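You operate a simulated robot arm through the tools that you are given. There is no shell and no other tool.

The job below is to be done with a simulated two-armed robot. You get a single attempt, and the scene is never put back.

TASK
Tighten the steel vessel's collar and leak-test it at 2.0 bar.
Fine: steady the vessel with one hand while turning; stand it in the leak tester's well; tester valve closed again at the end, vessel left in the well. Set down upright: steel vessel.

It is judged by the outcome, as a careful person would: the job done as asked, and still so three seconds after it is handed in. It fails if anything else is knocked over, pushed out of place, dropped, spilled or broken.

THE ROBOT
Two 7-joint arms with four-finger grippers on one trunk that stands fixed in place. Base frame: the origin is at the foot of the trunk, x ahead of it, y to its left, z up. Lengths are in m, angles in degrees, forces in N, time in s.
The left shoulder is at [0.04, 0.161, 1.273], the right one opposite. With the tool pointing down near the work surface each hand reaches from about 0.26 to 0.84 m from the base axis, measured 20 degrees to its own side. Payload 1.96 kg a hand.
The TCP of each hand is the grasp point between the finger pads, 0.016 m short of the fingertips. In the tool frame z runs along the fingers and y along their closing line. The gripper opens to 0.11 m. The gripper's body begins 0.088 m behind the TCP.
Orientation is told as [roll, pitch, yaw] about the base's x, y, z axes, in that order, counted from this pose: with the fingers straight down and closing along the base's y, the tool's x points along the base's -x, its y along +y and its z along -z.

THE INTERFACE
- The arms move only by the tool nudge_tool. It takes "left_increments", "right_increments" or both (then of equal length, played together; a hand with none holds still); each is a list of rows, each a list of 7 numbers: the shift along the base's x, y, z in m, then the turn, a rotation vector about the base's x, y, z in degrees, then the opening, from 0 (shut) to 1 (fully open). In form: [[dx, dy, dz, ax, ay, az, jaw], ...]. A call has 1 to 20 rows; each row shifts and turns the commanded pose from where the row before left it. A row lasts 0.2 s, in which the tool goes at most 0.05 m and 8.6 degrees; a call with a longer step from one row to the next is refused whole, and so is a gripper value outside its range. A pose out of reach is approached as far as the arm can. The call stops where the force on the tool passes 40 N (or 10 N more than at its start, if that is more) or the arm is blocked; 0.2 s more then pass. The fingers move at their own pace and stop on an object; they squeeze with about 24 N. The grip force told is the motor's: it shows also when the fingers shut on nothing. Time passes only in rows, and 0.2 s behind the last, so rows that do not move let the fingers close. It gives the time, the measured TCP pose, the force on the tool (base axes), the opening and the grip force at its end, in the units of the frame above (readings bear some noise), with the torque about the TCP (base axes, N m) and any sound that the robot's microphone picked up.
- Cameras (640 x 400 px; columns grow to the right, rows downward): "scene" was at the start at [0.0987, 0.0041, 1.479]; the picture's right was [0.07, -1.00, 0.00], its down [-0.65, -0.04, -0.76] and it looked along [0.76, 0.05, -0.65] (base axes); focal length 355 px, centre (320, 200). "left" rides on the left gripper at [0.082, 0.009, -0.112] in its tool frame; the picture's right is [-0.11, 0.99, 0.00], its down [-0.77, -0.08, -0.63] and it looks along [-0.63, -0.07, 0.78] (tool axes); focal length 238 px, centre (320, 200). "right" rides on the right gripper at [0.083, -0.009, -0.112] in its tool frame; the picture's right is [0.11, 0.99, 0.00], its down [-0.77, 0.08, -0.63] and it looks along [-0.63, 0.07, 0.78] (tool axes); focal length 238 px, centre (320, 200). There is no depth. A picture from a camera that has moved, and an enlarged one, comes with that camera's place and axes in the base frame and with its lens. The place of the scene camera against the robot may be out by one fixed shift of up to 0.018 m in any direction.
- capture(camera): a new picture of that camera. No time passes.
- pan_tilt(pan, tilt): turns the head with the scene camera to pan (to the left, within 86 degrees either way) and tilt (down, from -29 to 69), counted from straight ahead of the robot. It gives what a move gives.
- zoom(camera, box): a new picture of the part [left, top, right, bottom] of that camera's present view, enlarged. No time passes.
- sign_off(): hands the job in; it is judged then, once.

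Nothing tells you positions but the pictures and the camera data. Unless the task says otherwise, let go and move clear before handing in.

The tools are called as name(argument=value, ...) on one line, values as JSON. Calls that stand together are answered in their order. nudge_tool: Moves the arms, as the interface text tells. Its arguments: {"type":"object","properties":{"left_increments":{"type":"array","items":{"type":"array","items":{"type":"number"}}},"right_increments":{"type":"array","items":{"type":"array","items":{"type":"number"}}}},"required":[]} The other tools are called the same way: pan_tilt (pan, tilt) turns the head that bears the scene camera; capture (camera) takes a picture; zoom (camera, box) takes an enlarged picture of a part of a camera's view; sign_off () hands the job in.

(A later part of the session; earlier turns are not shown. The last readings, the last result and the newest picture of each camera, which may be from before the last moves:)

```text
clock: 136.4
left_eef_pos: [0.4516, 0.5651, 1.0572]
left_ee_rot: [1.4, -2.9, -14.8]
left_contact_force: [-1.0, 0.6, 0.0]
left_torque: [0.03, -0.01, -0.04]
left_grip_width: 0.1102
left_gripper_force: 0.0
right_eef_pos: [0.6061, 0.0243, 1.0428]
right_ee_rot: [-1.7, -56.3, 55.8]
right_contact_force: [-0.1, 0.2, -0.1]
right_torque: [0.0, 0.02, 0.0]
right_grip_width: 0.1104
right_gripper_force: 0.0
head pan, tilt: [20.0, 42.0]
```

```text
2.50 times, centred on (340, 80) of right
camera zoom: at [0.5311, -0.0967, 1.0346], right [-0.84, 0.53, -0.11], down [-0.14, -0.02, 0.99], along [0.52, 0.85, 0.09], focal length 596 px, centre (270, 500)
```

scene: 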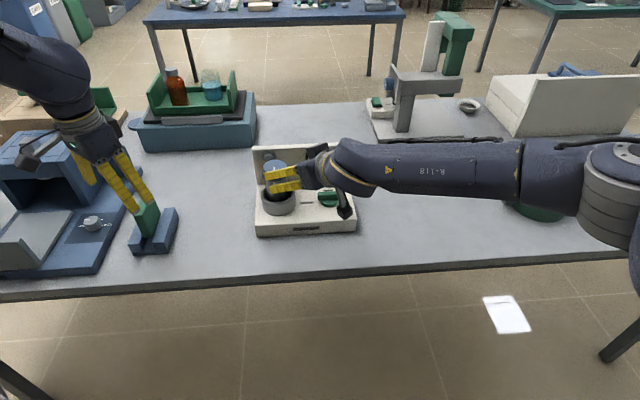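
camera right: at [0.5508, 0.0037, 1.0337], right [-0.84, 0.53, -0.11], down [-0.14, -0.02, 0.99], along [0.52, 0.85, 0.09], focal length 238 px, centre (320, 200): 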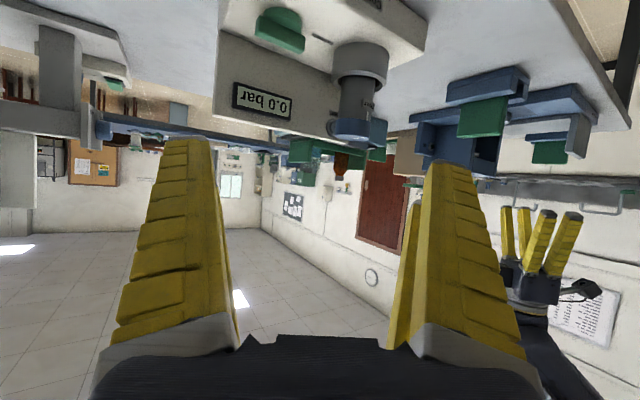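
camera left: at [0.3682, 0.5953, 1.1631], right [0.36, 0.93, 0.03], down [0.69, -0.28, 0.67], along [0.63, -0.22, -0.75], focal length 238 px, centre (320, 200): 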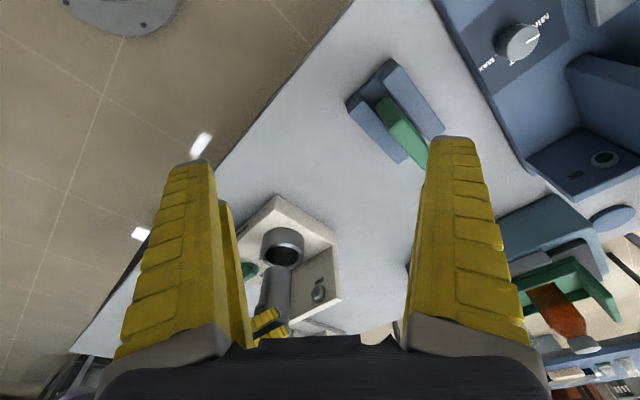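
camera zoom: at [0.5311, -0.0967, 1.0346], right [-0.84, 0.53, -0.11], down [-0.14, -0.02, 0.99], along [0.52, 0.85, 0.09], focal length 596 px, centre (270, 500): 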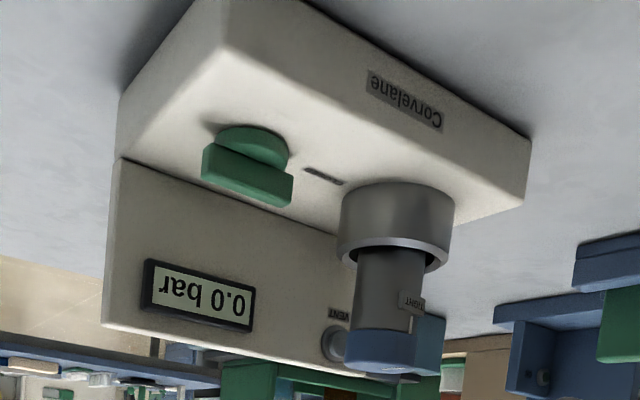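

The knob centre is at about (0.789, 0.249), bar centre z about 0.85, bar lying along 114° (CLOSED). I'll use the right hand with closed fingers as a pusher: push the bar's left end toward the panel to open, and push the near end back to close. First I bring the closed hand in front of the bar's left end.

nudge_tool(right_increments=[[0.0188, 0.033, -0.01, 0, 0, 0, 0], [0.0188, 0.033, -0.015, 0, 0, 0, 0], [0.0188, 0.033, -0.015, 0, 0, 0, 0], [0.0188, 0.033, -0.02, 0, 0, 0, 0], [0.0188, 0.033, -0.02, 0, 0, 0, 0], [0, 0, 0, 0, 0, 0, 0]])

capture(camera="scene")

capture(camera="right")

```text
clock: 137.8
left_eef_pos: [0.4504, 0.5652, 1.0552]
left_ee_rot: [1.4, -2.7, -14.9]
left_contact_force: [0.1, -0.2, -0.6]
left_torque: [-0.04, -0.03, 0.0]
left_grip_width: 0.1101
left_gripper_force: 0.1
right_eef_pos: [0.7021, 0.1893, 0.9611]
right_ee_rot: [-1.8, -56.3, 55.8]
right_contact_force: [0.5, 0.6, 0.2]
right_torque: [-0.03, -0.01, -0.01]
right_grip_width: 0.0001
right_gripper_force: 23.8
head pan, tilt: [20.0, 42.0]
```

```text
taken
```

scene: 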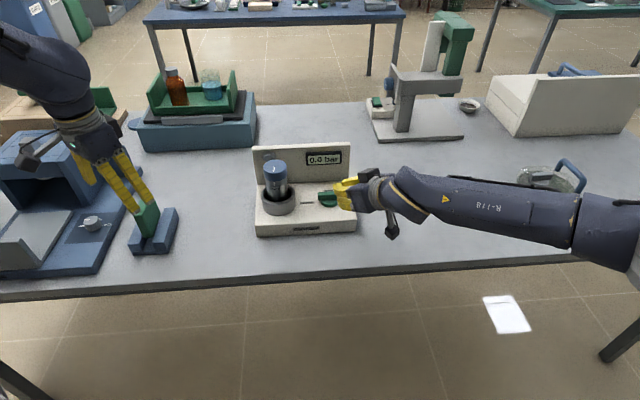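

```text
taken
camera right: at [0.6261, 0.0694, 0.9539], right [-0.84, 0.53, -0.11], down [-0.14, -0.02, 0.99], along [0.52, 0.85, 0.09], focal length 238 px, centre (320, 200)
```

right: 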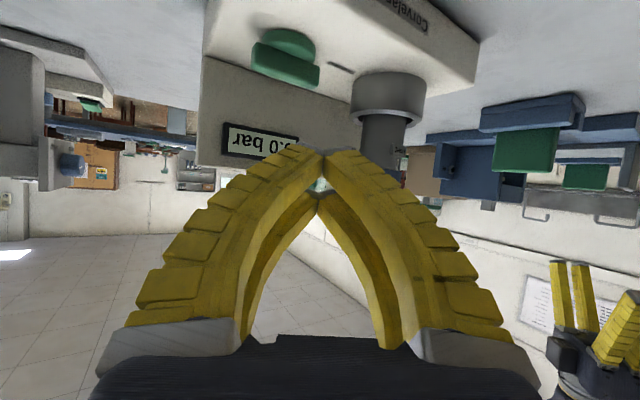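

nudge_tool(right_increments=[[0.012, 0.02, -0.02, 0, 0, 0, 0], [0.013, 0.02, -0.02, 0, 0, 0, 0], [0.013, 0.02, -0.02, 0, 0, 0, 0], [0, 0, 0, 0, 0, 0, 0]])

zoom(camera="scene", box=[240, 140, 370, 250])

capture(camera="right")

```text
clock: 138.8
left_eef_pos: [0.4513, 0.5656, 1.0564]
left_ee_rot: [1.3, -2.8, -14.9]
left_contact_force: [0.1, 0.8, -0.5]
left_torque: [-0.01, 0.03, -0.01]
left_grip_width: 0.1102
left_gripper_force: 0.1
right_eef_pos: [0.7384, 0.2477, 0.901]
right_ee_rot: [-1.8, -56.3, 55.7]
right_contact_force: [0.3, 0.3, 0.2]
right_torque: [-0.03, 0.02, -0.04]
right_grip_width: 0.0002
right_gripper_force: 23.7
head pan, tilt: [20.0, 42.0]
```

```text
3.64 times, centred on (305, 195) of scene
camera zoom: at [0.0928, 0.0275, 1.4766], right [0.34, -0.94, 0.0], down [-0.63, -0.23, -0.74], along [0.7, 0.25, -0.67], focal length 1290 px, centre (374, 218)
```

zoom: 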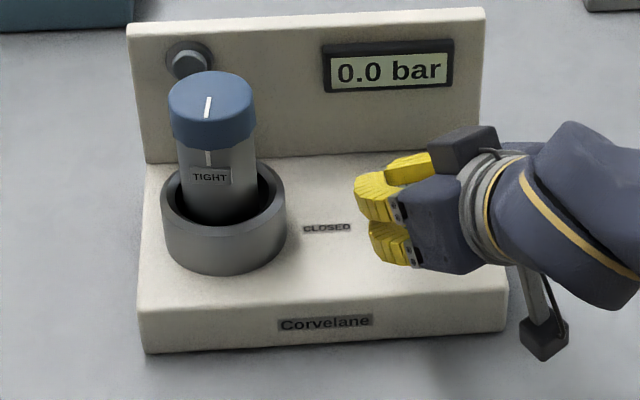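

```text
taken
camera right: at [0.6635, 0.128, 0.894], right [-0.84, 0.53, -0.11], down [-0.14, -0.02, 0.99], along [0.52, 0.85, 0.09], focal length 238 px, centre (320, 200)
```

right: 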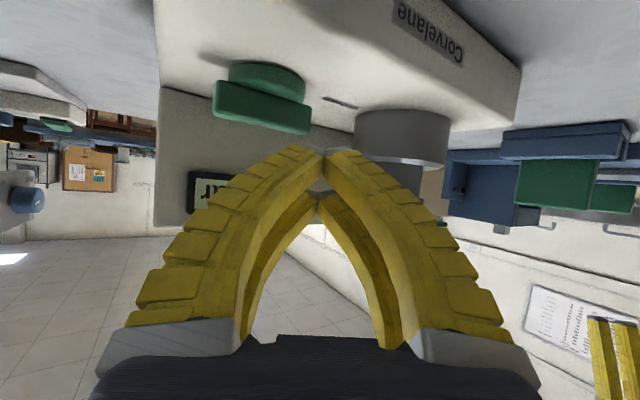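

The display stays visible in the scene view. Lowering the closed fingertips to bar height, just in front of the bar's left end.

nudge_tool(right_increments=[[0.003, 0.004, -0.013, 0, 0, 0, 0], [0.003, 0.004, -0.012, 0, 0, 0, 0], [0, 0, 0, 0, 0, 0, 0]])

capture(camera="right")

zoom(camera="scene", box=[240, 140, 370, 250])

```text
clock: 139.6
left_eef_pos: [0.4512, 0.5644, 1.0561]
left_ee_rot: [1.3, -2.8, -14.7]
left_contact_force: [-0.2, 0.5, -0.9]
left_torque: [0.0, 0.0, -0.01]
left_grip_width: 0.1102
left_gripper_force: 0.2
right_eef_pos: [0.744, 0.2561, 0.8764]
right_ee_rot: [-1.8, -56.3, 55.8]
right_contact_force: [0.2, 0.4, 0.4]
right_torque: [-0.02, 0.03, 0.02]
right_grip_width: 0.0001
right_gripper_force: 24.1
head pan, tilt: [20.0, 42.0]
```

```text
taken
camera right: at [0.6694, 0.1364, 0.8695], right [-0.84, 0.53, -0.11], down [-0.14, -0.02, 0.99], along [0.52, 0.85, 0.09], focal length 238 px, centre (320, 200)
```

right: 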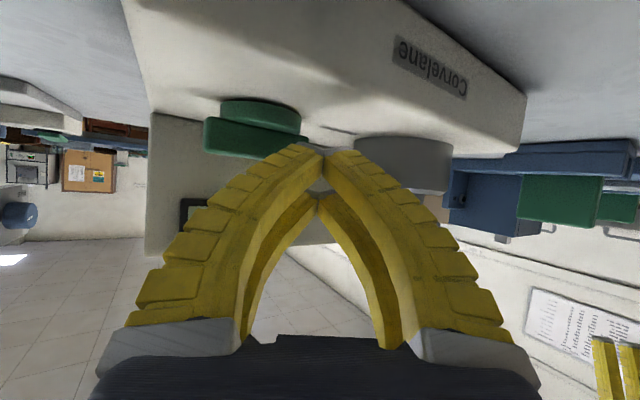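

```text
3.64 times, centred on (305, 195) of scene
camera zoom: at [0.0927, 0.0272, 1.4767], right [0.34, -0.94, 0.0], down [-0.63, -0.23, -0.74], along [0.7, 0.25, -0.67], focal length 1290 px, centre (374, 218)
```

zoom: 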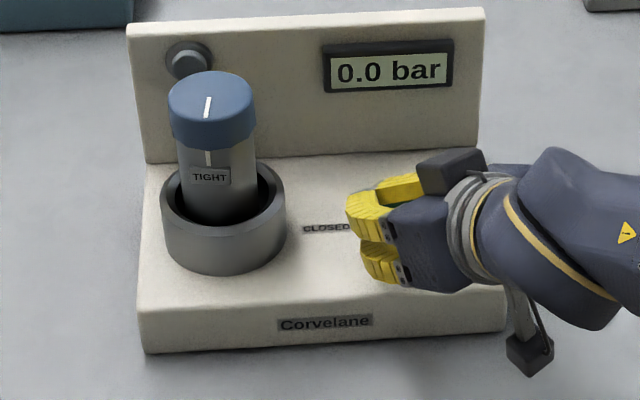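

The fingertips are at bar height just clear of it. Pushing gently toward the panel to begin opening, then checking the reading.

nudge_tool(right_increments=[[0.006, 0.003, 0, 0, 0, 0, 0], [0.006, 0.004, 0, 0, 0, 0, 0], [0.006, 0.006, 0, 0, 0, 0, 0]])

zoom(camera="scene", box=[240, 140, 370, 250])

capture(camera="right")

```text
clock: 140.4
left_eef_pos: [0.4519, 0.5655, 1.0554]
left_ee_rot: [1.3, -2.9, -14.8]
left_contact_force: [0.3, -0.7, -0.2]
left_torque: [-0.01, -0.01, 0.02]
left_grip_width: 0.1102
left_gripper_force: 0.0
right_eef_pos: [0.7625, 0.2685, 0.8774]
right_ee_rot: [-1.8, -56.3, 55.6]
right_contact_force: [-0.9, -0.1, 0.8]
right_torque: [0.04, 0.02, -0.01]
right_grip_width: 0.0
right_gripper_force: 23.8
head pan, tilt: [20.0, 42.0]
```

```text
3.64 times, centred on (305, 195) of scene
camera zoom: at [0.0926, 0.0269, 1.4767], right [0.34, -0.94, 0.0], down [-0.63, -0.23, -0.74], along [0.7, 0.25, -0.67], focal length 1290 px, centre (374, 218)
```

zoom: 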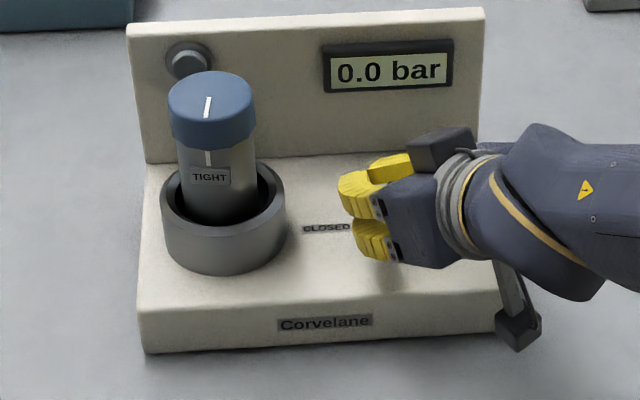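

```text
taken
camera right: at [0.6878, 0.1492, 0.8697], right [-0.84, 0.53, -0.11], down [-0.14, -0.02, 0.99], along [0.53, 0.85, 0.09], focal length 238 px, centre (320, 200)
```

right: 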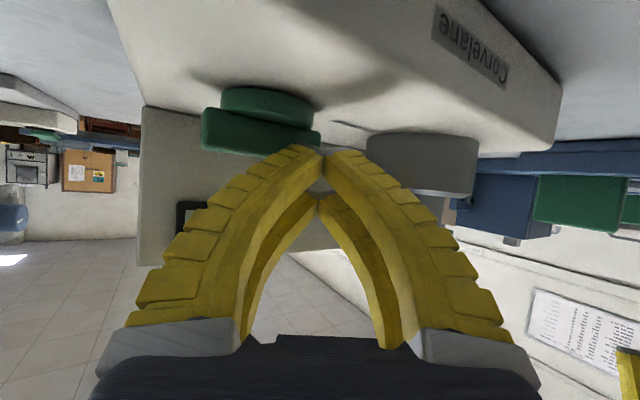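

nudge_tool(right_increments=[[0.006, 0.005, 0, 0, 0, 0, 0], [0.006, 0.003, 0, 0, 0, 0, 0]])

zoom(camera="scene", box=[240, 140, 370, 250])

capture(camera="right")

```text
clock: 141.0
left_eef_pos: [0.4505, 0.5653, 1.0546]
left_ee_rot: [1.2, -2.9, -14.7]
left_contact_force: [-0.7, -0.7, 0.1]
left_torque: [0.03, 0.0, -0.02]
left_grip_width: 0.1101
left_gripper_force: 0.2
right_eef_pos: [0.7731, 0.2783, 0.8757]
right_ee_rot: [-1.9, -56.4, 56.0]
right_contact_force: [-3.7, 1.2, 1.4]
right_torque: [0.03, 0.01, -0.04]
right_grip_width: 0.0
right_gripper_force: 24.3
head pan, tilt: [20.0, 42.0]
```

```text
3.64 times, centred on (305, 195) of scene
camera zoom: at [0.0924, 0.0274, 1.4767], right [0.34, -0.94, 0.0], down [-0.63, -0.23, -0.74], along [0.7, 0.25, -0.67], focal length 1290 px, centre (374, 218)
```

zoom: 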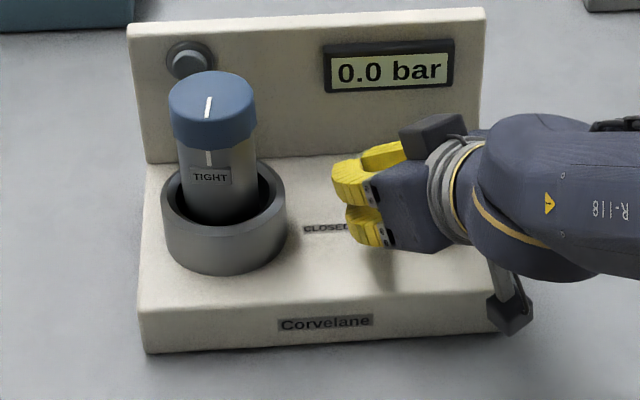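

```text
taken
camera right: at [0.6989, 0.1587, 0.8698], right [-0.84, 0.53, -0.11], down [-0.14, -0.02, 0.99], along [0.52, 0.85, 0.09], focal length 238 px, centre (320, 200)
```

right: 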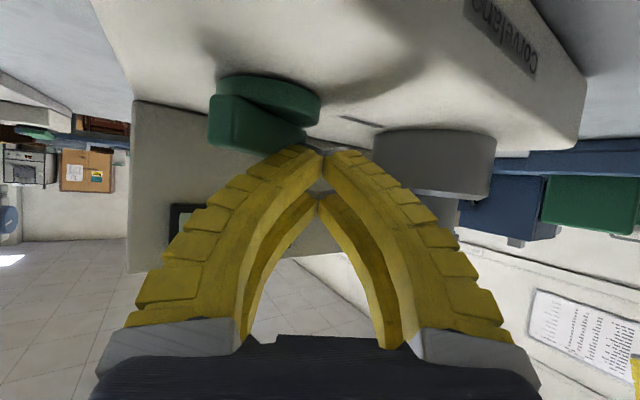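

The bar is turning (about 25°) and the reading is still 0.0. Continuing the arc in small increments, checking the display each time.

nudge_tool(right_increments=[[0.006, 0.002, 0, 0, 0, 0, 0], [0.006, 0.001, 0, 0, 0, 0, 0]])

zoom(camera="scene", box=[240, 140, 370, 250])

capture(camera="right")

```text
clock: 141.6
left_eef_pos: [0.4506, 0.5657, 1.0562]
left_ee_rot: [1.3, -2.8, -14.7]
left_contact_force: [0.2, -0.5, 0.7]
left_torque: [0.0, 0.0, 0.01]
left_grip_width: 0.11
left_gripper_force: 0.1
right_eef_pos: [0.7834, 0.2836, 0.8761]
right_ee_rot: [-1.5, -56.4, 55.8]
right_contact_force: [-18.5, 8.9, 2.3]
right_torque: [0.08, 0.34, -0.33]
right_grip_width: 0.0
right_gripper_force: 24.2
head pan, tilt: [20.0, 42.0]
```

```text
3.64 times, centred on (305, 195) of scene
camera zoom: at [0.0917, 0.0276, 1.4767], right [0.34, -0.94, 0.0], down [-0.63, -0.23, -0.74], along [0.7, 0.25, -0.67], focal length 1290 px, centre (374, 218)
```

zoom: 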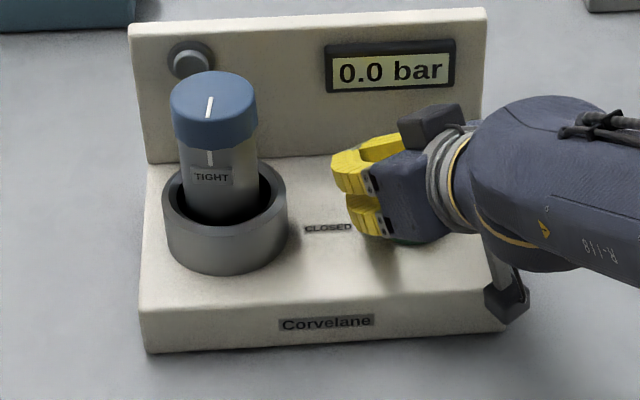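

```text
taken
camera right: at [0.7088, 0.1641, 0.8694], right [-0.84, 0.53, -0.1], down [-0.13, -0.02, 0.99], along [0.52, 0.85, 0.09], focal length 238 px, centre (320, 200)
```

right: 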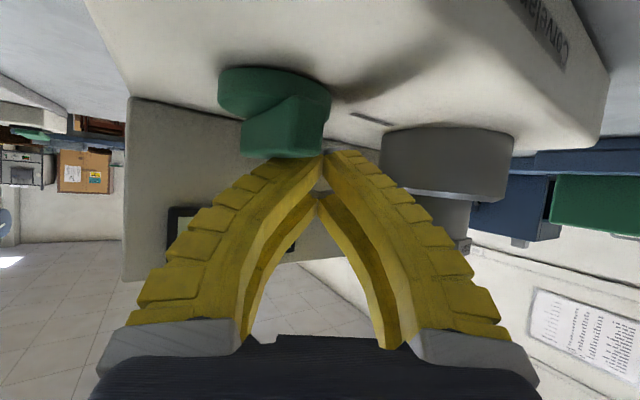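

The bar is now about halfway. I'll hold for a moment and look at the reading.

nudge_tool(right_increments=[[0, 0, 0, 0, 0, 0, 0]])

zoom(camera="scene", box=[290, 145, 350, 175])

zoom(camera="right", box=[200, 40, 380, 180])

```text
clock: 142.0
left_eef_pos: [0.4497, 0.5666, 1.0558]
left_ee_rot: [1.3, -2.8, -14.7]
left_contact_force: [0.3, 0.7, 0.0]
left_torque: [0.04, 0.01, 0.01]
left_grip_width: 0.1101
left_gripper_force: 0.1
right_eef_pos: [0.7839, 0.2846, 0.8769]
right_ee_rot: [-1.6, -56.2, 55.9]
right_contact_force: [-19.0, 16.8, 1.2]
right_torque: [0.25, 0.27, -0.29]
right_grip_width: 0.0
right_gripper_force: 23.9
head pan, tilt: [20.0, 42.0]
```

```text
10.67 times, centred on (320, 160) of scene
camera zoom: at [0.0917, 0.028, 1.4767], right [0.34, -0.94, 0.0], down [-0.63, -0.23, -0.74], along [0.7, 0.25, -0.67], focal length 3782 px, centre (320, 627)
```

zoom: 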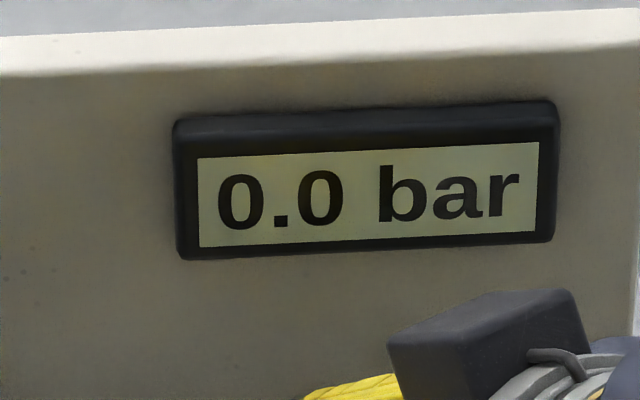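

```text
2.86 times, centred on (290, 110) of right
camera zoom: at [0.7092, 0.1639, 0.8696], right [-0.84, 0.53, -0.1], down [-0.14, -0.02, 0.99], along [0.52, 0.85, 0.09], focal length 681 px, centre (406, 457)
```

zoom: 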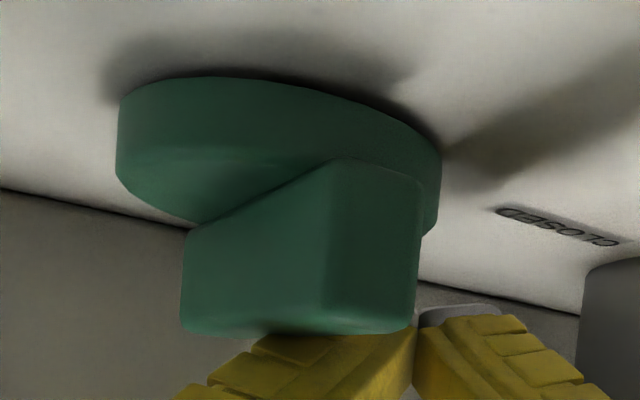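

The close view shows the bar now nearly at OPEN, with the push force rising at the stop. I'll back the fingers off slightly and watch the gauge.

nudge_tool(right_increments=[[-0.004, 0.006, 0, 0, 0, 0, 0], [0, 0, 0, 0, 0, 0, 0]])

zoom(camera="scene", box=[240, 140, 370, 250])

zoom(camera="right", box=[200, 40, 380, 180])

```text
clock: 142.6
left_eef_pos: [0.4524, 0.5657, 1.0572]
left_ee_rot: [1.4, -2.9, -14.8]
left_contact_force: [0.5, -0.1, 0.2]
left_torque: [-0.02, -0.02, -0.04]
left_grip_width: 0.1102
left_gripper_force: 0.0
right_eef_pos: [0.7826, 0.284, 0.8771]
right_ee_rot: [-2.0, -56.3, 55.8]
right_contact_force: [-7.7, 5.9, -2.3]
right_torque: [0.17, 0.14, -0.12]
right_grip_width: 0.0001
right_gripper_force: 24.5
head pan, tilt: [20.0, 42.0]
```

```text
3.64 times, centred on (305, 195) of scene
camera zoom: at [0.0924, 0.0273, 1.4767], right [0.34, -0.94, 0.0], down [-0.63, -0.23, -0.74], along [0.7, 0.25, -0.67], focal length 1290 px, centre (374, 218)
```

zoom: 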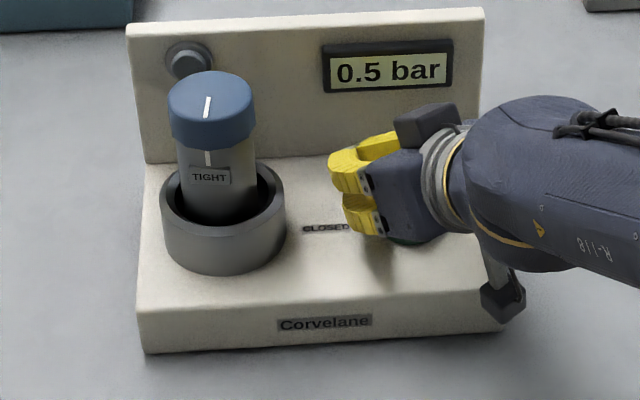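

```text
2.86 times, centred on (290, 110) of right
camera zoom: at [0.7084, 0.1652, 0.87], right [-0.84, 0.53, -0.11], down [-0.14, -0.02, 0.99], along [0.53, 0.85, 0.09], focal length 681 px, centre (406, 457)
```

zoom: 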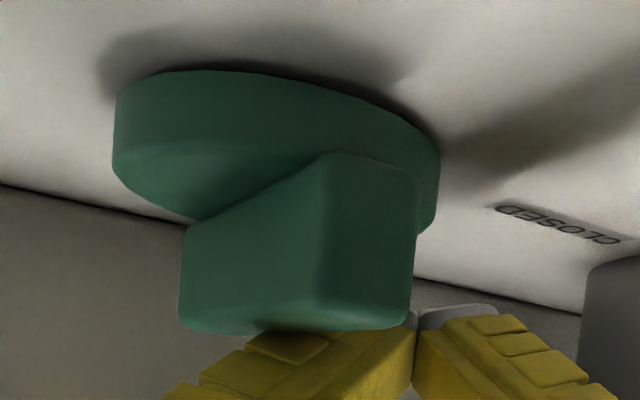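

The gauge reads 0.5 bar and is rising. I'll move the fingertips to the left side of the bar's near end, ready to push it closed, and check the reading again.

nudge_tool(right_increments=[[-0.0336, -0.018, 0, 0, 0, 0, 0]])

zoom(camera="scene", box=[240, 140, 370, 250])

zoom(camera="right", box=[180, 20, 400, 190])

```text
clock: 143.0
left_eef_pos: [0.4521, 0.5658, 1.055]
left_ee_rot: [1.2, -2.8, -14.9]
left_contact_force: [-0.2, -0.1, -0.5]
left_torque: [-0.05, -0.01, 0.02]
left_grip_width: 0.1102
left_gripper_force: 0.1
right_eef_pos: [0.7491, 0.267, 0.8755]
right_ee_rot: [-1.8, -56.3, 55.7]
right_contact_force: [-0.4, -0.3, -0.1]
right_torque: [-0.02, -0.02, -0.06]
right_grip_width: 0.0
right_gripper_force: 24.4
head pan, tilt: [20.0, 42.0]
```

```text
3.64 times, centred on (305, 195) of scene
camera zoom: at [0.0928, 0.0277, 1.4766], right [0.34, -0.94, 0.0], down [-0.63, -0.23, -0.74], along [0.7, 0.25, -0.67], focal length 1290 px, centre (374, 218)
```

zoom: 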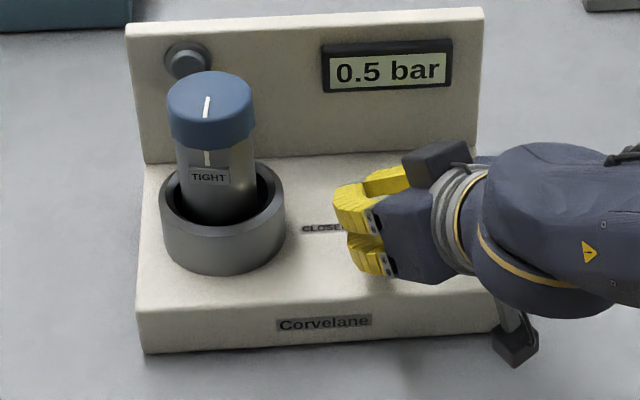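

```text
2.35 times, centred on (290, 105) of right
camera zoom: at [0.6743, 0.1472, 0.869], right [-0.84, 0.53, -0.11], down [-0.14, -0.02, 0.99], along [0.53, 0.85, 0.09], focal length 561 px, centre (391, 424)
```

zoom: 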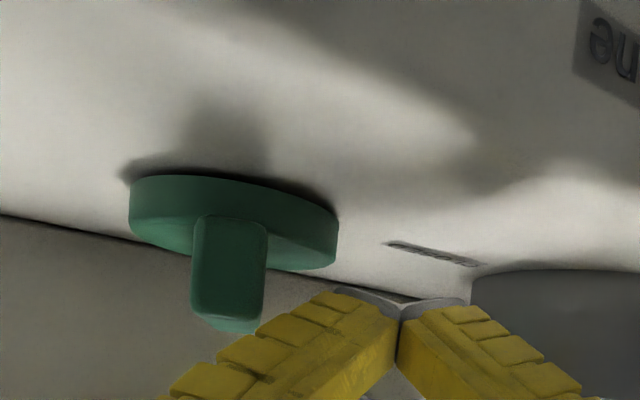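

nudge_tool(right_increments=[[0, 0, 0, 0, 0, 0, 0]])

zoom(camera="scene", box=[240, 140, 370, 250])

```text
clock: 143.4
left_eef_pos: [0.4516, 0.5662, 1.0552]
left_ee_rot: [1.2, -2.7, -14.7]
left_contact_force: [0.3, 0.4, -0.7]
left_torque: [-0.03, 0.0, 0.0]
left_grip_width: 0.1101
left_gripper_force: 0.0
right_eef_pos: [0.7497, 0.269, 0.8756]
right_ee_rot: [-1.8, -56.3, 55.8]
right_contact_force: [0.4, 0.5, -0.4]
right_torque: [-0.05, -0.02, -0.03]
right_grip_width: 0.0
right_gripper_force: 24.1
head pan, tilt: [20.0, 42.0]
```

```text
3.64 times, centred on (305, 195) of scene
camera zoom: at [0.0927, 0.0276, 1.4766], right [0.34, -0.94, 0.0], down [-0.63, -0.23, -0.74], along [0.7, 0.25, -0.67], focal length 1290 px, centre (374, 218)
```

zoom: 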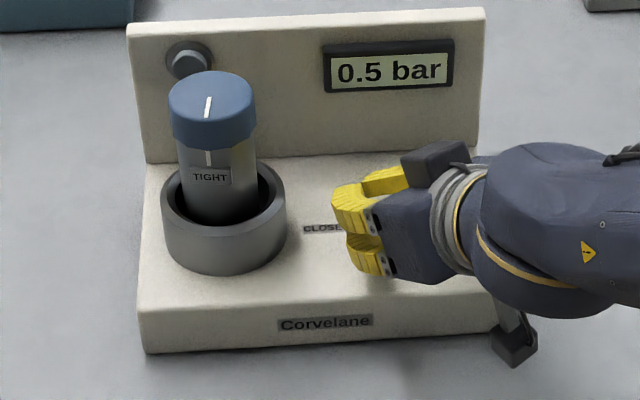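

nudge_tool(right_increments=[[0, 0, 0, 0, 0, 0, 0]])

zoom(camera="scene", box=[240, 140, 370, 250])

zoom(camera="right", box=[180, 20, 400, 190])

```text
clock: 143.8
left_eef_pos: [0.4507, 0.5665, 1.0564]
left_ee_rot: [1.3, -2.9, -14.8]
left_contact_force: [-0.4, 0.0, -0.3]
left_torque: [0.01, -0.02, -0.02]
left_grip_width: 0.11
left_gripper_force: 0.1
right_eef_pos: [0.7484, 0.2686, 0.8764]
right_ee_rot: [-1.8, -56.3, 55.7]
right_contact_force: [-0.6, -0.4, -0.3]
right_torque: [0.0, -0.02, 0.0]
right_grip_width: 0.0
right_gripper_force: 23.6
head pan, tilt: [20.0, 42.0]
```

```text
3.64 times, centred on (305, 195) of scene
camera zoom: at [0.0926, 0.027, 1.4767], right [0.34, -0.94, 0.0], down [-0.63, -0.23, -0.74], along [0.7, 0.25, -0.67], focal length 1290 px, centre (374, 218)
```

zoom: 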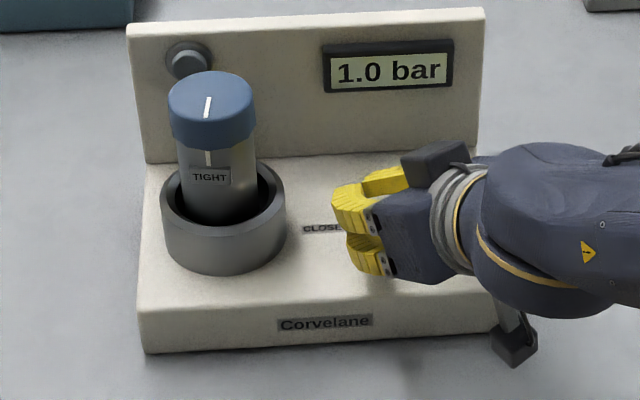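

```text
2.35 times, centred on (290, 105) of right
camera zoom: at [0.6737, 0.1483, 0.8692], right [-0.84, 0.53, -0.11], down [-0.14, -0.02, 0.99], along [0.52, 0.85, 0.09], focal length 561 px, centre (391, 424)
```

zoom: 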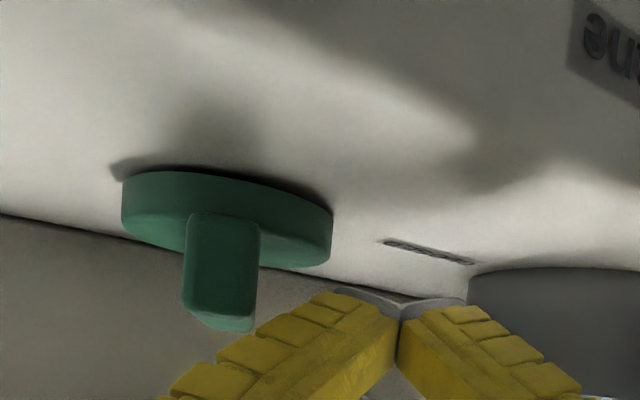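

1.0 bar and rising about 0.5 bar per second. I'll bring the fingertips close to the near end of the bar while waiting.

nudge_tool(right_increments=[[0.0015, -0.014, 0, 0, 0, 0, 0]])

zoom(camera="scene", box=[240, 140, 370, 250])

zoom(camera="right", box=[180, 20, 400, 190])

```text
clock: 144.2
left_eef_pos: [0.4512, 0.5655, 1.0553]
left_ee_rot: [1.3, -2.8, -14.8]
left_contact_force: [-0.4, 0.6, 0.1]
left_torque: [0.01, 0.01, 0.0]
left_grip_width: 0.1097
left_gripper_force: 0.1
right_eef_pos: [0.749, 0.2535, 0.8756]
right_ee_rot: [-1.9, -56.3, 55.7]
right_contact_force: [-0.3, 1.0, 0.9]
right_torque: [0.02, 0.01, 0.02]
right_grip_width: 0.0001
right_gripper_force: 23.9
head pan, tilt: [20.0, 42.0]
```

```text
3.64 times, centred on (305, 195) of scene
camera zoom: at [0.0926, 0.0273, 1.4767], right [0.34, -0.94, 0.0], down [-0.63, -0.23, -0.74], along [0.7, 0.25, -0.67], focal length 1290 px, centre (374, 218)
```

zoom: 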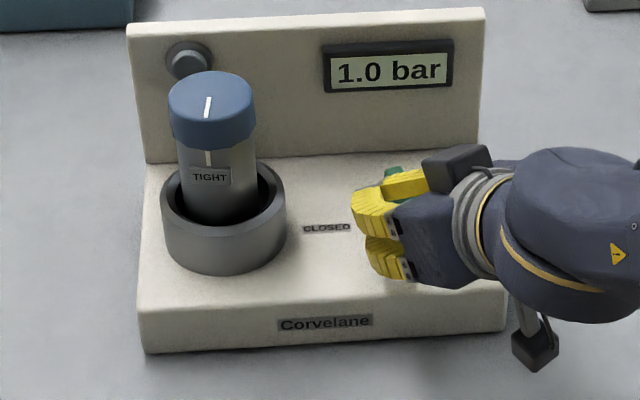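

```text
2.35 times, centred on (290, 105) of right
camera zoom: at [0.6746, 0.1345, 0.8693], right [-0.84, 0.53, -0.11], down [-0.14, -0.02, 0.99], along [0.52, 0.85, 0.09], focal length 561 px, centre (391, 424)
```

zoom: 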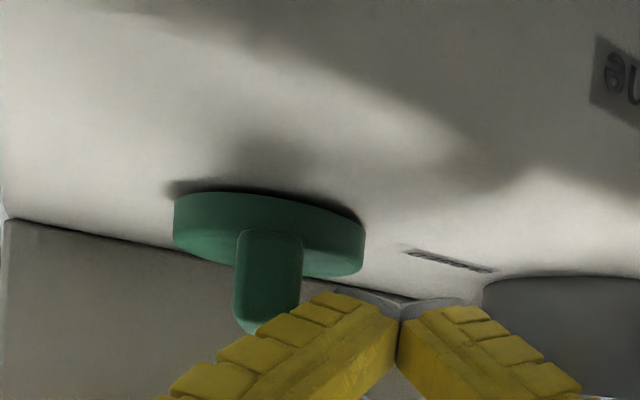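

nudge_tool(right_increments=[[0, 0, 0, 0, 0, 0, 0]])

zoom(camera="scene", box=[290, 145, 350, 175])

```text
clock: 144.6
left_eef_pos: [0.4509, 0.5674, 1.0562]
left_ee_rot: [1.3, -2.8, -14.8]
left_contact_force: [-0.5, 0.0, 0.7]
left_torque: [0.02, -0.04, -0.01]
left_grip_width: 0.1102
left_gripper_force: 0.0
right_eef_pos: [0.7481, 0.2543, 0.8756]
right_ee_rot: [-1.8, -56.3, 55.8]
right_contact_force: [-0.3, 0.7, -0.2]
right_torque: [-0.01, -0.02, 0.05]
right_grip_width: 0.0
right_gripper_force: 24.1
head pan, tilt: [20.0, 42.0]
```

```text
10.67 times, centred on (320, 160) of scene
camera zoom: at [0.0927, 0.0273, 1.4767], right [0.34, -0.94, 0.0], down [-0.63, -0.23, -0.74], along [0.7, 0.25, -0.67], focal length 3782 px, centre (320, 627)
```

zoom: 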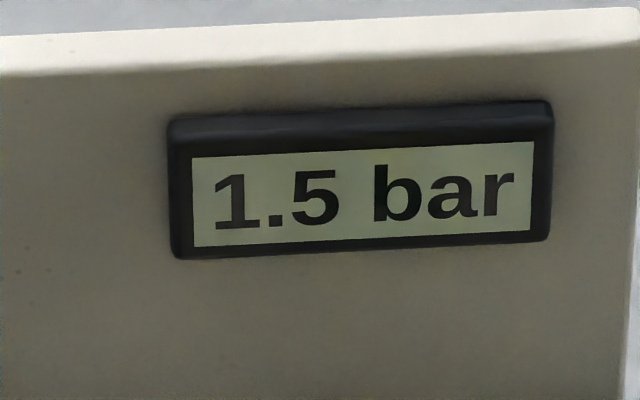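

1.5 bar at 144.6 s; by the timing, 2.0 should come at about 145.4 s. One more short wait, then close as soon as it shows 2.0.

nudge_tool(right_increments=[[0, 0, 0, 0, 0, 0, 0]])

zoom(camera="scene", box=[290, 145, 350, 175])

```text
clock: 145.0
left_eef_pos: [0.4508, 0.5653, 1.0566]
left_ee_rot: [1.4, -2.7, -14.9]
left_contact_force: [0.5, -0.3, 0.2]
left_torque: [-0.01, 0.01, 0.01]
left_grip_width: 0.1101
left_gripper_force: 0.0
right_eef_pos: [0.7506, 0.254, 0.8763]
right_ee_rot: [-1.7, -56.3, 55.7]
right_contact_force: [-0.7, -0.5, 0.2]
right_torque: [0.0, 0.01, 0.0]
right_grip_width: 0.0001
right_gripper_force: 24.1
head pan, tilt: [20.0, 42.0]
```

```text
10.67 times, centred on (320, 160) of scene
camera zoom: at [0.0927, 0.0271, 1.4767], right [0.34, -0.94, 0.0], down [-0.63, -0.23, -0.74], along [0.7, 0.25, -0.67], focal length 3782 px, centre (320, 627)
```

zoom: 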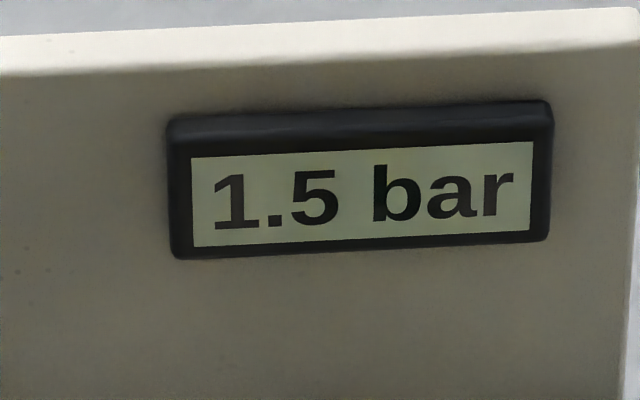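

nudge_tool(right_increments=[[0, 0, 0, 0, 0, 0, 0]])

zoom(camera="scene", box=[290, 145, 350, 175])

```text
clock: 145.4
left_eef_pos: [0.4513, 0.5652, 1.0567]
left_ee_rot: [1.4, -2.8, -14.8]
left_contact_force: [0.4, 0.2, 0.4]
left_torque: [0.0, -0.01, -0.04]
left_grip_width: 0.1101
left_gripper_force: 0.0
right_eef_pos: [0.7497, 0.2526, 0.8764]
right_ee_rot: [-1.8, -56.2, 55.7]
right_contact_force: [0.7, 0.9, -0.7]
right_torque: [0.01, -0.01, 0.01]
right_grip_width: 0.0
right_gripper_force: 24.0
head pan, tilt: [20.0, 42.0]
```

```text
10.67 times, centred on (320, 160) of scene
camera zoom: at [0.0927, 0.0271, 1.4767], right [0.34, -0.94, 0.0], down [-0.63, -0.23, -0.74], along [0.7, 0.25, -0.67], focal length 3782 px, centre (320, 627)
```

zoom: 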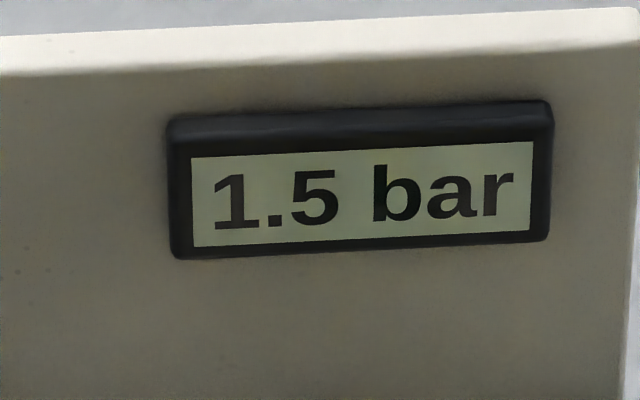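

nudge_tool(right_increments=[[0, 0, 0, 0, 0, 0, 0]])

zoom(camera="scene", box=[290, 145, 350, 175])

```text
clock: 145.8
left_eef_pos: [0.4515, 0.5654, 1.0558]
left_ee_rot: [1.3, -2.8, -14.8]
left_contact_force: [0.2, 0.1, -0.2]
left_torque: [0.01, 0.04, 0.01]
left_grip_width: 0.1101
left_gripper_force: 0.0
right_eef_pos: [0.7494, 0.254, 0.8756]
right_ee_rot: [-1.7, -56.4, 55.8]
right_contact_force: [0.4, 0.3, -0.4]
right_torque: [-0.01, 0.01, 0.03]
right_grip_width: 0.0
right_gripper_force: 24.2
head pan, tilt: [20.0, 42.0]
```

```text
10.67 times, centred on (320, 160) of scene
camera zoom: at [0.0927, 0.0271, 1.4767], right [0.34, -0.94, 0.0], down [-0.63, -0.23, -0.74], along [0.7, 0.25, -0.67], focal length 3782 px, centre (320, 627)
```

zoom: 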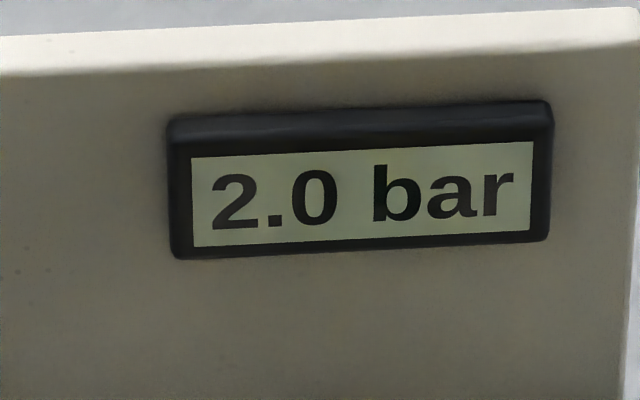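

2.0 bar: pushing the near end of the bar round to CLOSED now.

nudge_tool(right_increments=[[0.006, -0.022, 0, 0, 0, 0, 0], [0.009, -0.014, 0, 0, 0, 0, 0], [0.0157, -0.0085, 0, 0, 0, 0, 0]])

zoom(camera="scene", box=[240, 140, 370, 250])

zoom(camera="right", box=[180, 20, 400, 190])

```text
clock: 146.6
left_eef_pos: [0.451, 0.5666, 1.0544]
left_ee_rot: [1.2, -2.9, -14.8]
left_contact_force: [-0.8, -0.7, -0.2]
left_torque: [0.01, 0.01, -0.02]
left_grip_width: 0.1102
left_gripper_force: 0.1
right_eef_pos: [0.7817, 0.2098, 0.8759]
right_ee_rot: [-1.7, -56.2, 55.8]
right_contact_force: [0.4, 0.5, -0.6]
right_torque: [0.02, 0.0, 0.01]
right_grip_width: 0.0
right_gripper_force: 23.9
head pan, tilt: [20.0, 42.0]
```

```text
3.64 times, centred on (305, 195) of scene
camera zoom: at [0.0926, 0.0271, 1.4767], right [0.34, -0.94, 0.0], down [-0.63, -0.23, -0.74], along [0.7, 0.25, -0.67], focal length 1290 px, centre (374, 218)
```

zoom: 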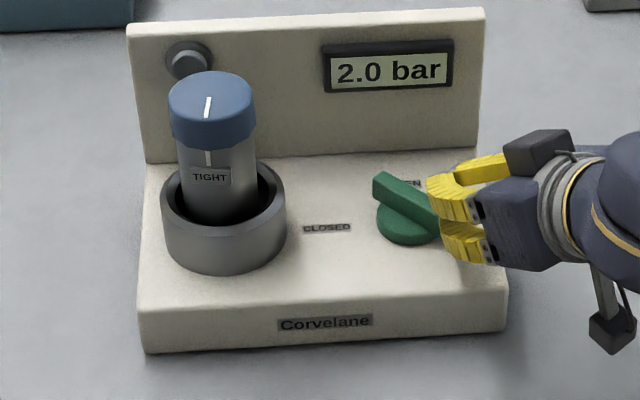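

```text
2.35 times, centred on (290, 105) of right
camera zoom: at [0.7065, 0.0902, 0.8697], right [-0.84, 0.53, -0.11], down [-0.14, -0.02, 0.99], along [0.52, 0.85, 0.09], focal length 561 px, centre (391, 424)
```

zoom: 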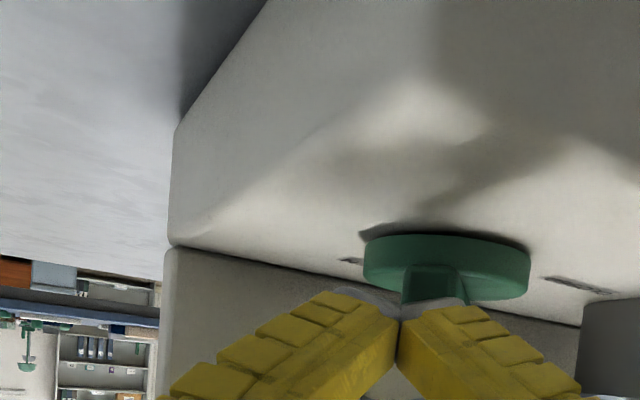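

The bar is about half back: the fingertips slipped off its end. I'll go around and push again nearer the hub, quickly.

nudge_tool(right_increments=[[-0.03, -0.001, 0, 0, 0, 0, 0], [0, 0.025, 0, 0, 0, 0, 0], [0.0125, -0.0105, 0, 0, 0, 0, 0], [0.0105, -0.0055, 0, 0, 0, 0, 0], [0.006, 0.001, 0, 0, 0, 0, 0]])

zoom(camera="scene", box=[240, 140, 370, 250])

zoom(camera="right", box=[180, 20, 400, 190])

```text
clock: 147.8
left_eef_pos: [0.4518, 0.5655, 1.0559]
left_ee_rot: [1.4, -2.8, -14.8]
left_contact_force: [0.1, 1.1, -1.0]
left_torque: [0.01, -0.02, 0.02]
left_grip_width: 0.1103
left_gripper_force: 0.0
right_eef_pos: [0.7802, 0.2172, 0.8758]
right_ee_rot: [-1.8, -56.3, 55.6]
right_contact_force: [-3.9, -6.5, -1.4]
right_torque: [-0.05, 0.12, 0.07]
right_grip_width: 0.0001
right_gripper_force: 24.0
head pan, tilt: [20.0, 42.0]
```

```text
3.64 times, centred on (305, 195) of scene
camera zoom: at [0.0926, 0.0266, 1.4767], right [0.34, -0.94, 0.0], down [-0.63, -0.23, -0.74], along [0.7, 0.25, -0.67], focal length 1290 px, centre (374, 218)
```

zoom: 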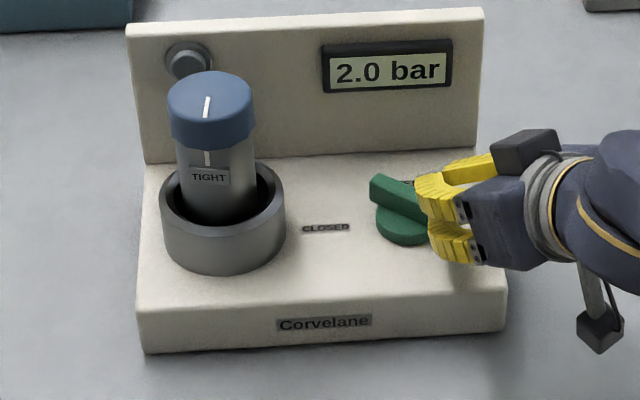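

```text
2.35 times, centred on (290, 105) of right
camera zoom: at [0.7052, 0.0975, 0.869], right [-0.84, 0.53, -0.11], down [-0.14, -0.02, 0.99], along [0.53, 0.85, 0.09], focal length 561 px, centre (391, 424)
```

zoom: 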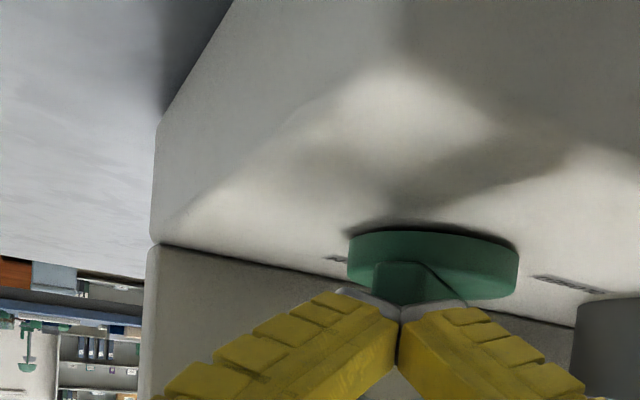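

The gauge holds at 2.0 bar. The fingertips are pressing on the bar's end rather than its side, so I'll back off and come alongside its left flank.

nudge_tool(right_increments=[[-0.0105, -0.017, 0, 0, 0, 0, 0], [-0.0251, 0.016, 0, 0, 0, 0, 0], [0.0133, 0.0165, 0, 0, 0, 0, 0]])

zoom(camera="scene", box=[240, 140, 370, 250])

zoom(camera="right", box=[180, 20, 400, 190])

```text
clock: 148.6
left_eef_pos: [0.4517, 0.5665, 1.0561]
left_ee_rot: [1.3, -2.9, -14.9]
left_contact_force: [-0.7, -0.1, -0.4]
left_torque: [0.01, -0.01, 0.02]
left_grip_width: 0.11
left_gripper_force: 0.0
right_eef_pos: [0.7574, 0.2355, 0.8777]
right_ee_rot: [-1.8, -56.3, 55.8]
right_contact_force: [0.2, 0.0, 0.4]
right_torque: [-0.01, 0.01, -0.01]
right_grip_width: 0.0001
right_gripper_force: 24.3
head pan, tilt: [20.0, 42.0]
```

```text
3.64 times, centred on (305, 195) of scene
camera zoom: at [0.0923, 0.0272, 1.4767], right [0.34, -0.94, 0.0], down [-0.63, -0.23, -0.74], along [0.7, 0.25, -0.67], focal length 1290 px, centre (374, 218)
```

zoom: 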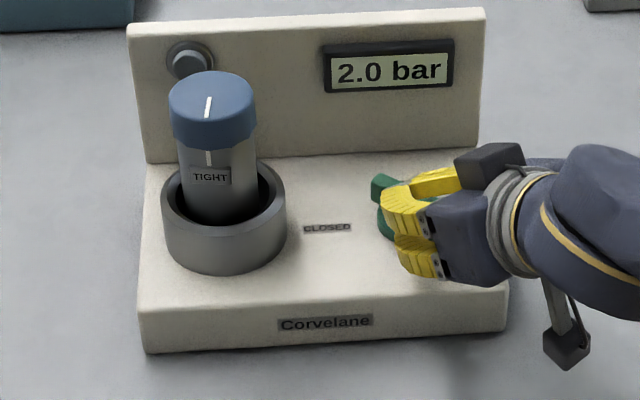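

```text
2.35 times, centred on (290, 105) of right
camera zoom: at [0.6823, 0.1157, 0.87], right [-0.84, 0.53, -0.11], down [-0.14, -0.02, 0.99], along [0.52, 0.85, 0.09], focal length 561 px, centre (391, 424)
```

zoom: 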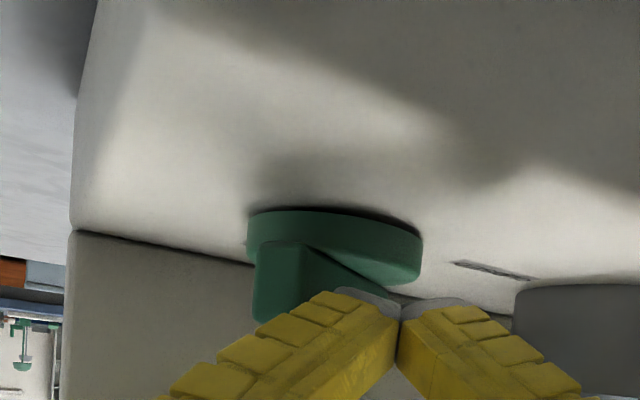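

Now the fingertips are alongside the bar's left flank. Pushing its near half round toward CLOSED.

nudge_tool(right_increments=[[0.0055, -0.005, 0, 0, 0, 0, 0], [0.0065, -0.006, 0, 0, 0, 0, 0], [0.0077, -0.0045, 0, 0, 0, 0, 0]])

zoom(camera="scene", box=[240, 140, 370, 250])

zoom(camera="right", box=[180, 20, 400, 190])

```text
clock: 149.4
left_eef_pos: [0.4508, 0.5654, 1.055]
left_ee_rot: [1.4, -2.8, -14.8]
left_contact_force: [-0.2, 0.4, -0.2]
left_torque: [-0.01, -0.01, -0.01]
left_grip_width: 0.1101
left_gripper_force: 0.0
right_eef_pos: [0.777, 0.2177, 0.8766]
right_ee_rot: [-1.8, -56.4, 55.8]
right_contact_force: [0.6, -0.3, -0.6]
right_torque: [-0.03, 0.0, -0.01]
right_grip_width: 0.0002
right_gripper_force: 24.2
head pan, tilt: [20.0, 42.0]
```

```text
3.64 times, centred on (305, 195) of scene
camera zoom: at [0.0927, 0.027, 1.4767], right [0.34, -0.94, 0.0], down [-0.63, -0.23, -0.74], along [0.7, 0.25, -0.67], focal length 1290 px, centre (374, 218)
```

zoom: 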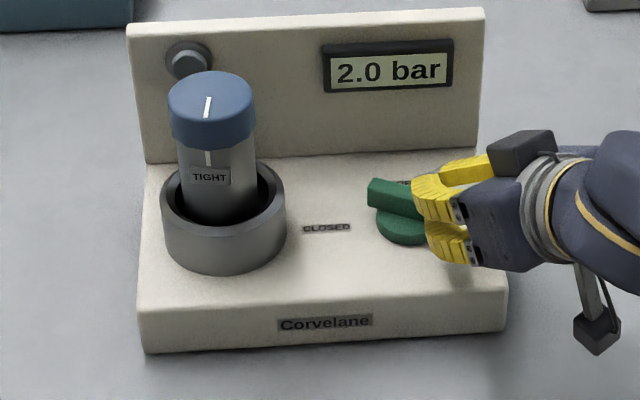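

```text
2.35 times, centred on (290, 105) of right
camera zoom: at [0.7024, 0.0997, 0.8697], right [-0.84, 0.53, -0.11], down [-0.14, -0.02, 0.99], along [0.52, 0.85, 0.09], focal length 561 px, centre (391, 424)
```

zoom: 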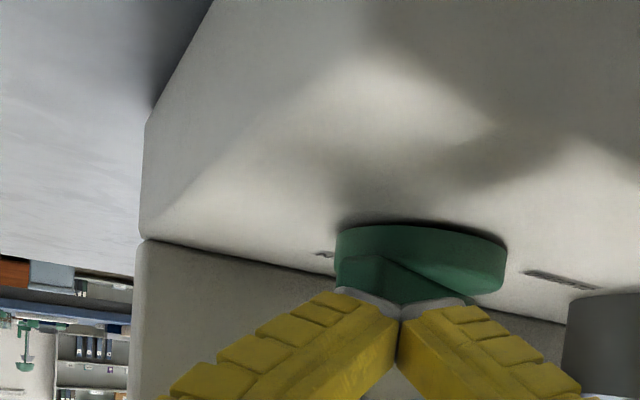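

zoom(camera="scene", box=[295, 170, 355, 220])

zoom(camera="right", box=[270, 80, 400, 180])

```text
8.00 times, centred on (325, 195) of scene
camera zoom: at [0.0927, 0.027, 1.4767], right [0.34, -0.94, 0.0], down [-0.63, -0.23, -0.74], along [0.7, 0.25, -0.67], focal length 2837 px, centre (280, 240)
```

zoom: 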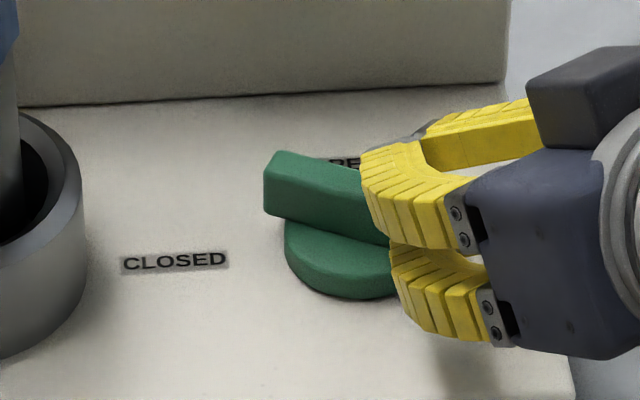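

```text
4.00 times, centred on (335, 130) of right
camera zoom: at [0.7024, 0.0997, 0.8697], right [-0.84, 0.53, -0.11], down [-0.14, -0.02, 0.99], along [0.52, 0.85, 0.09], focal length 953 px, centre (260, 480)
```

zoom: 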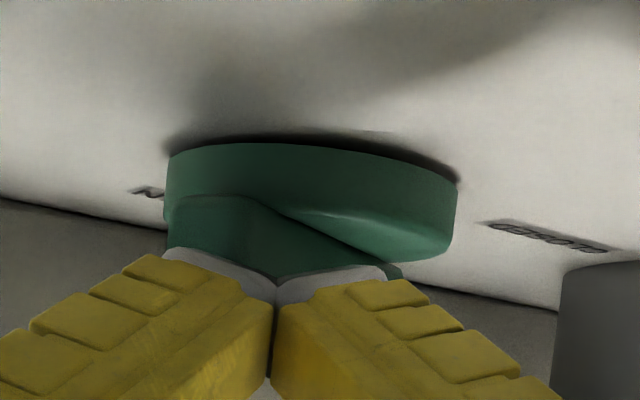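

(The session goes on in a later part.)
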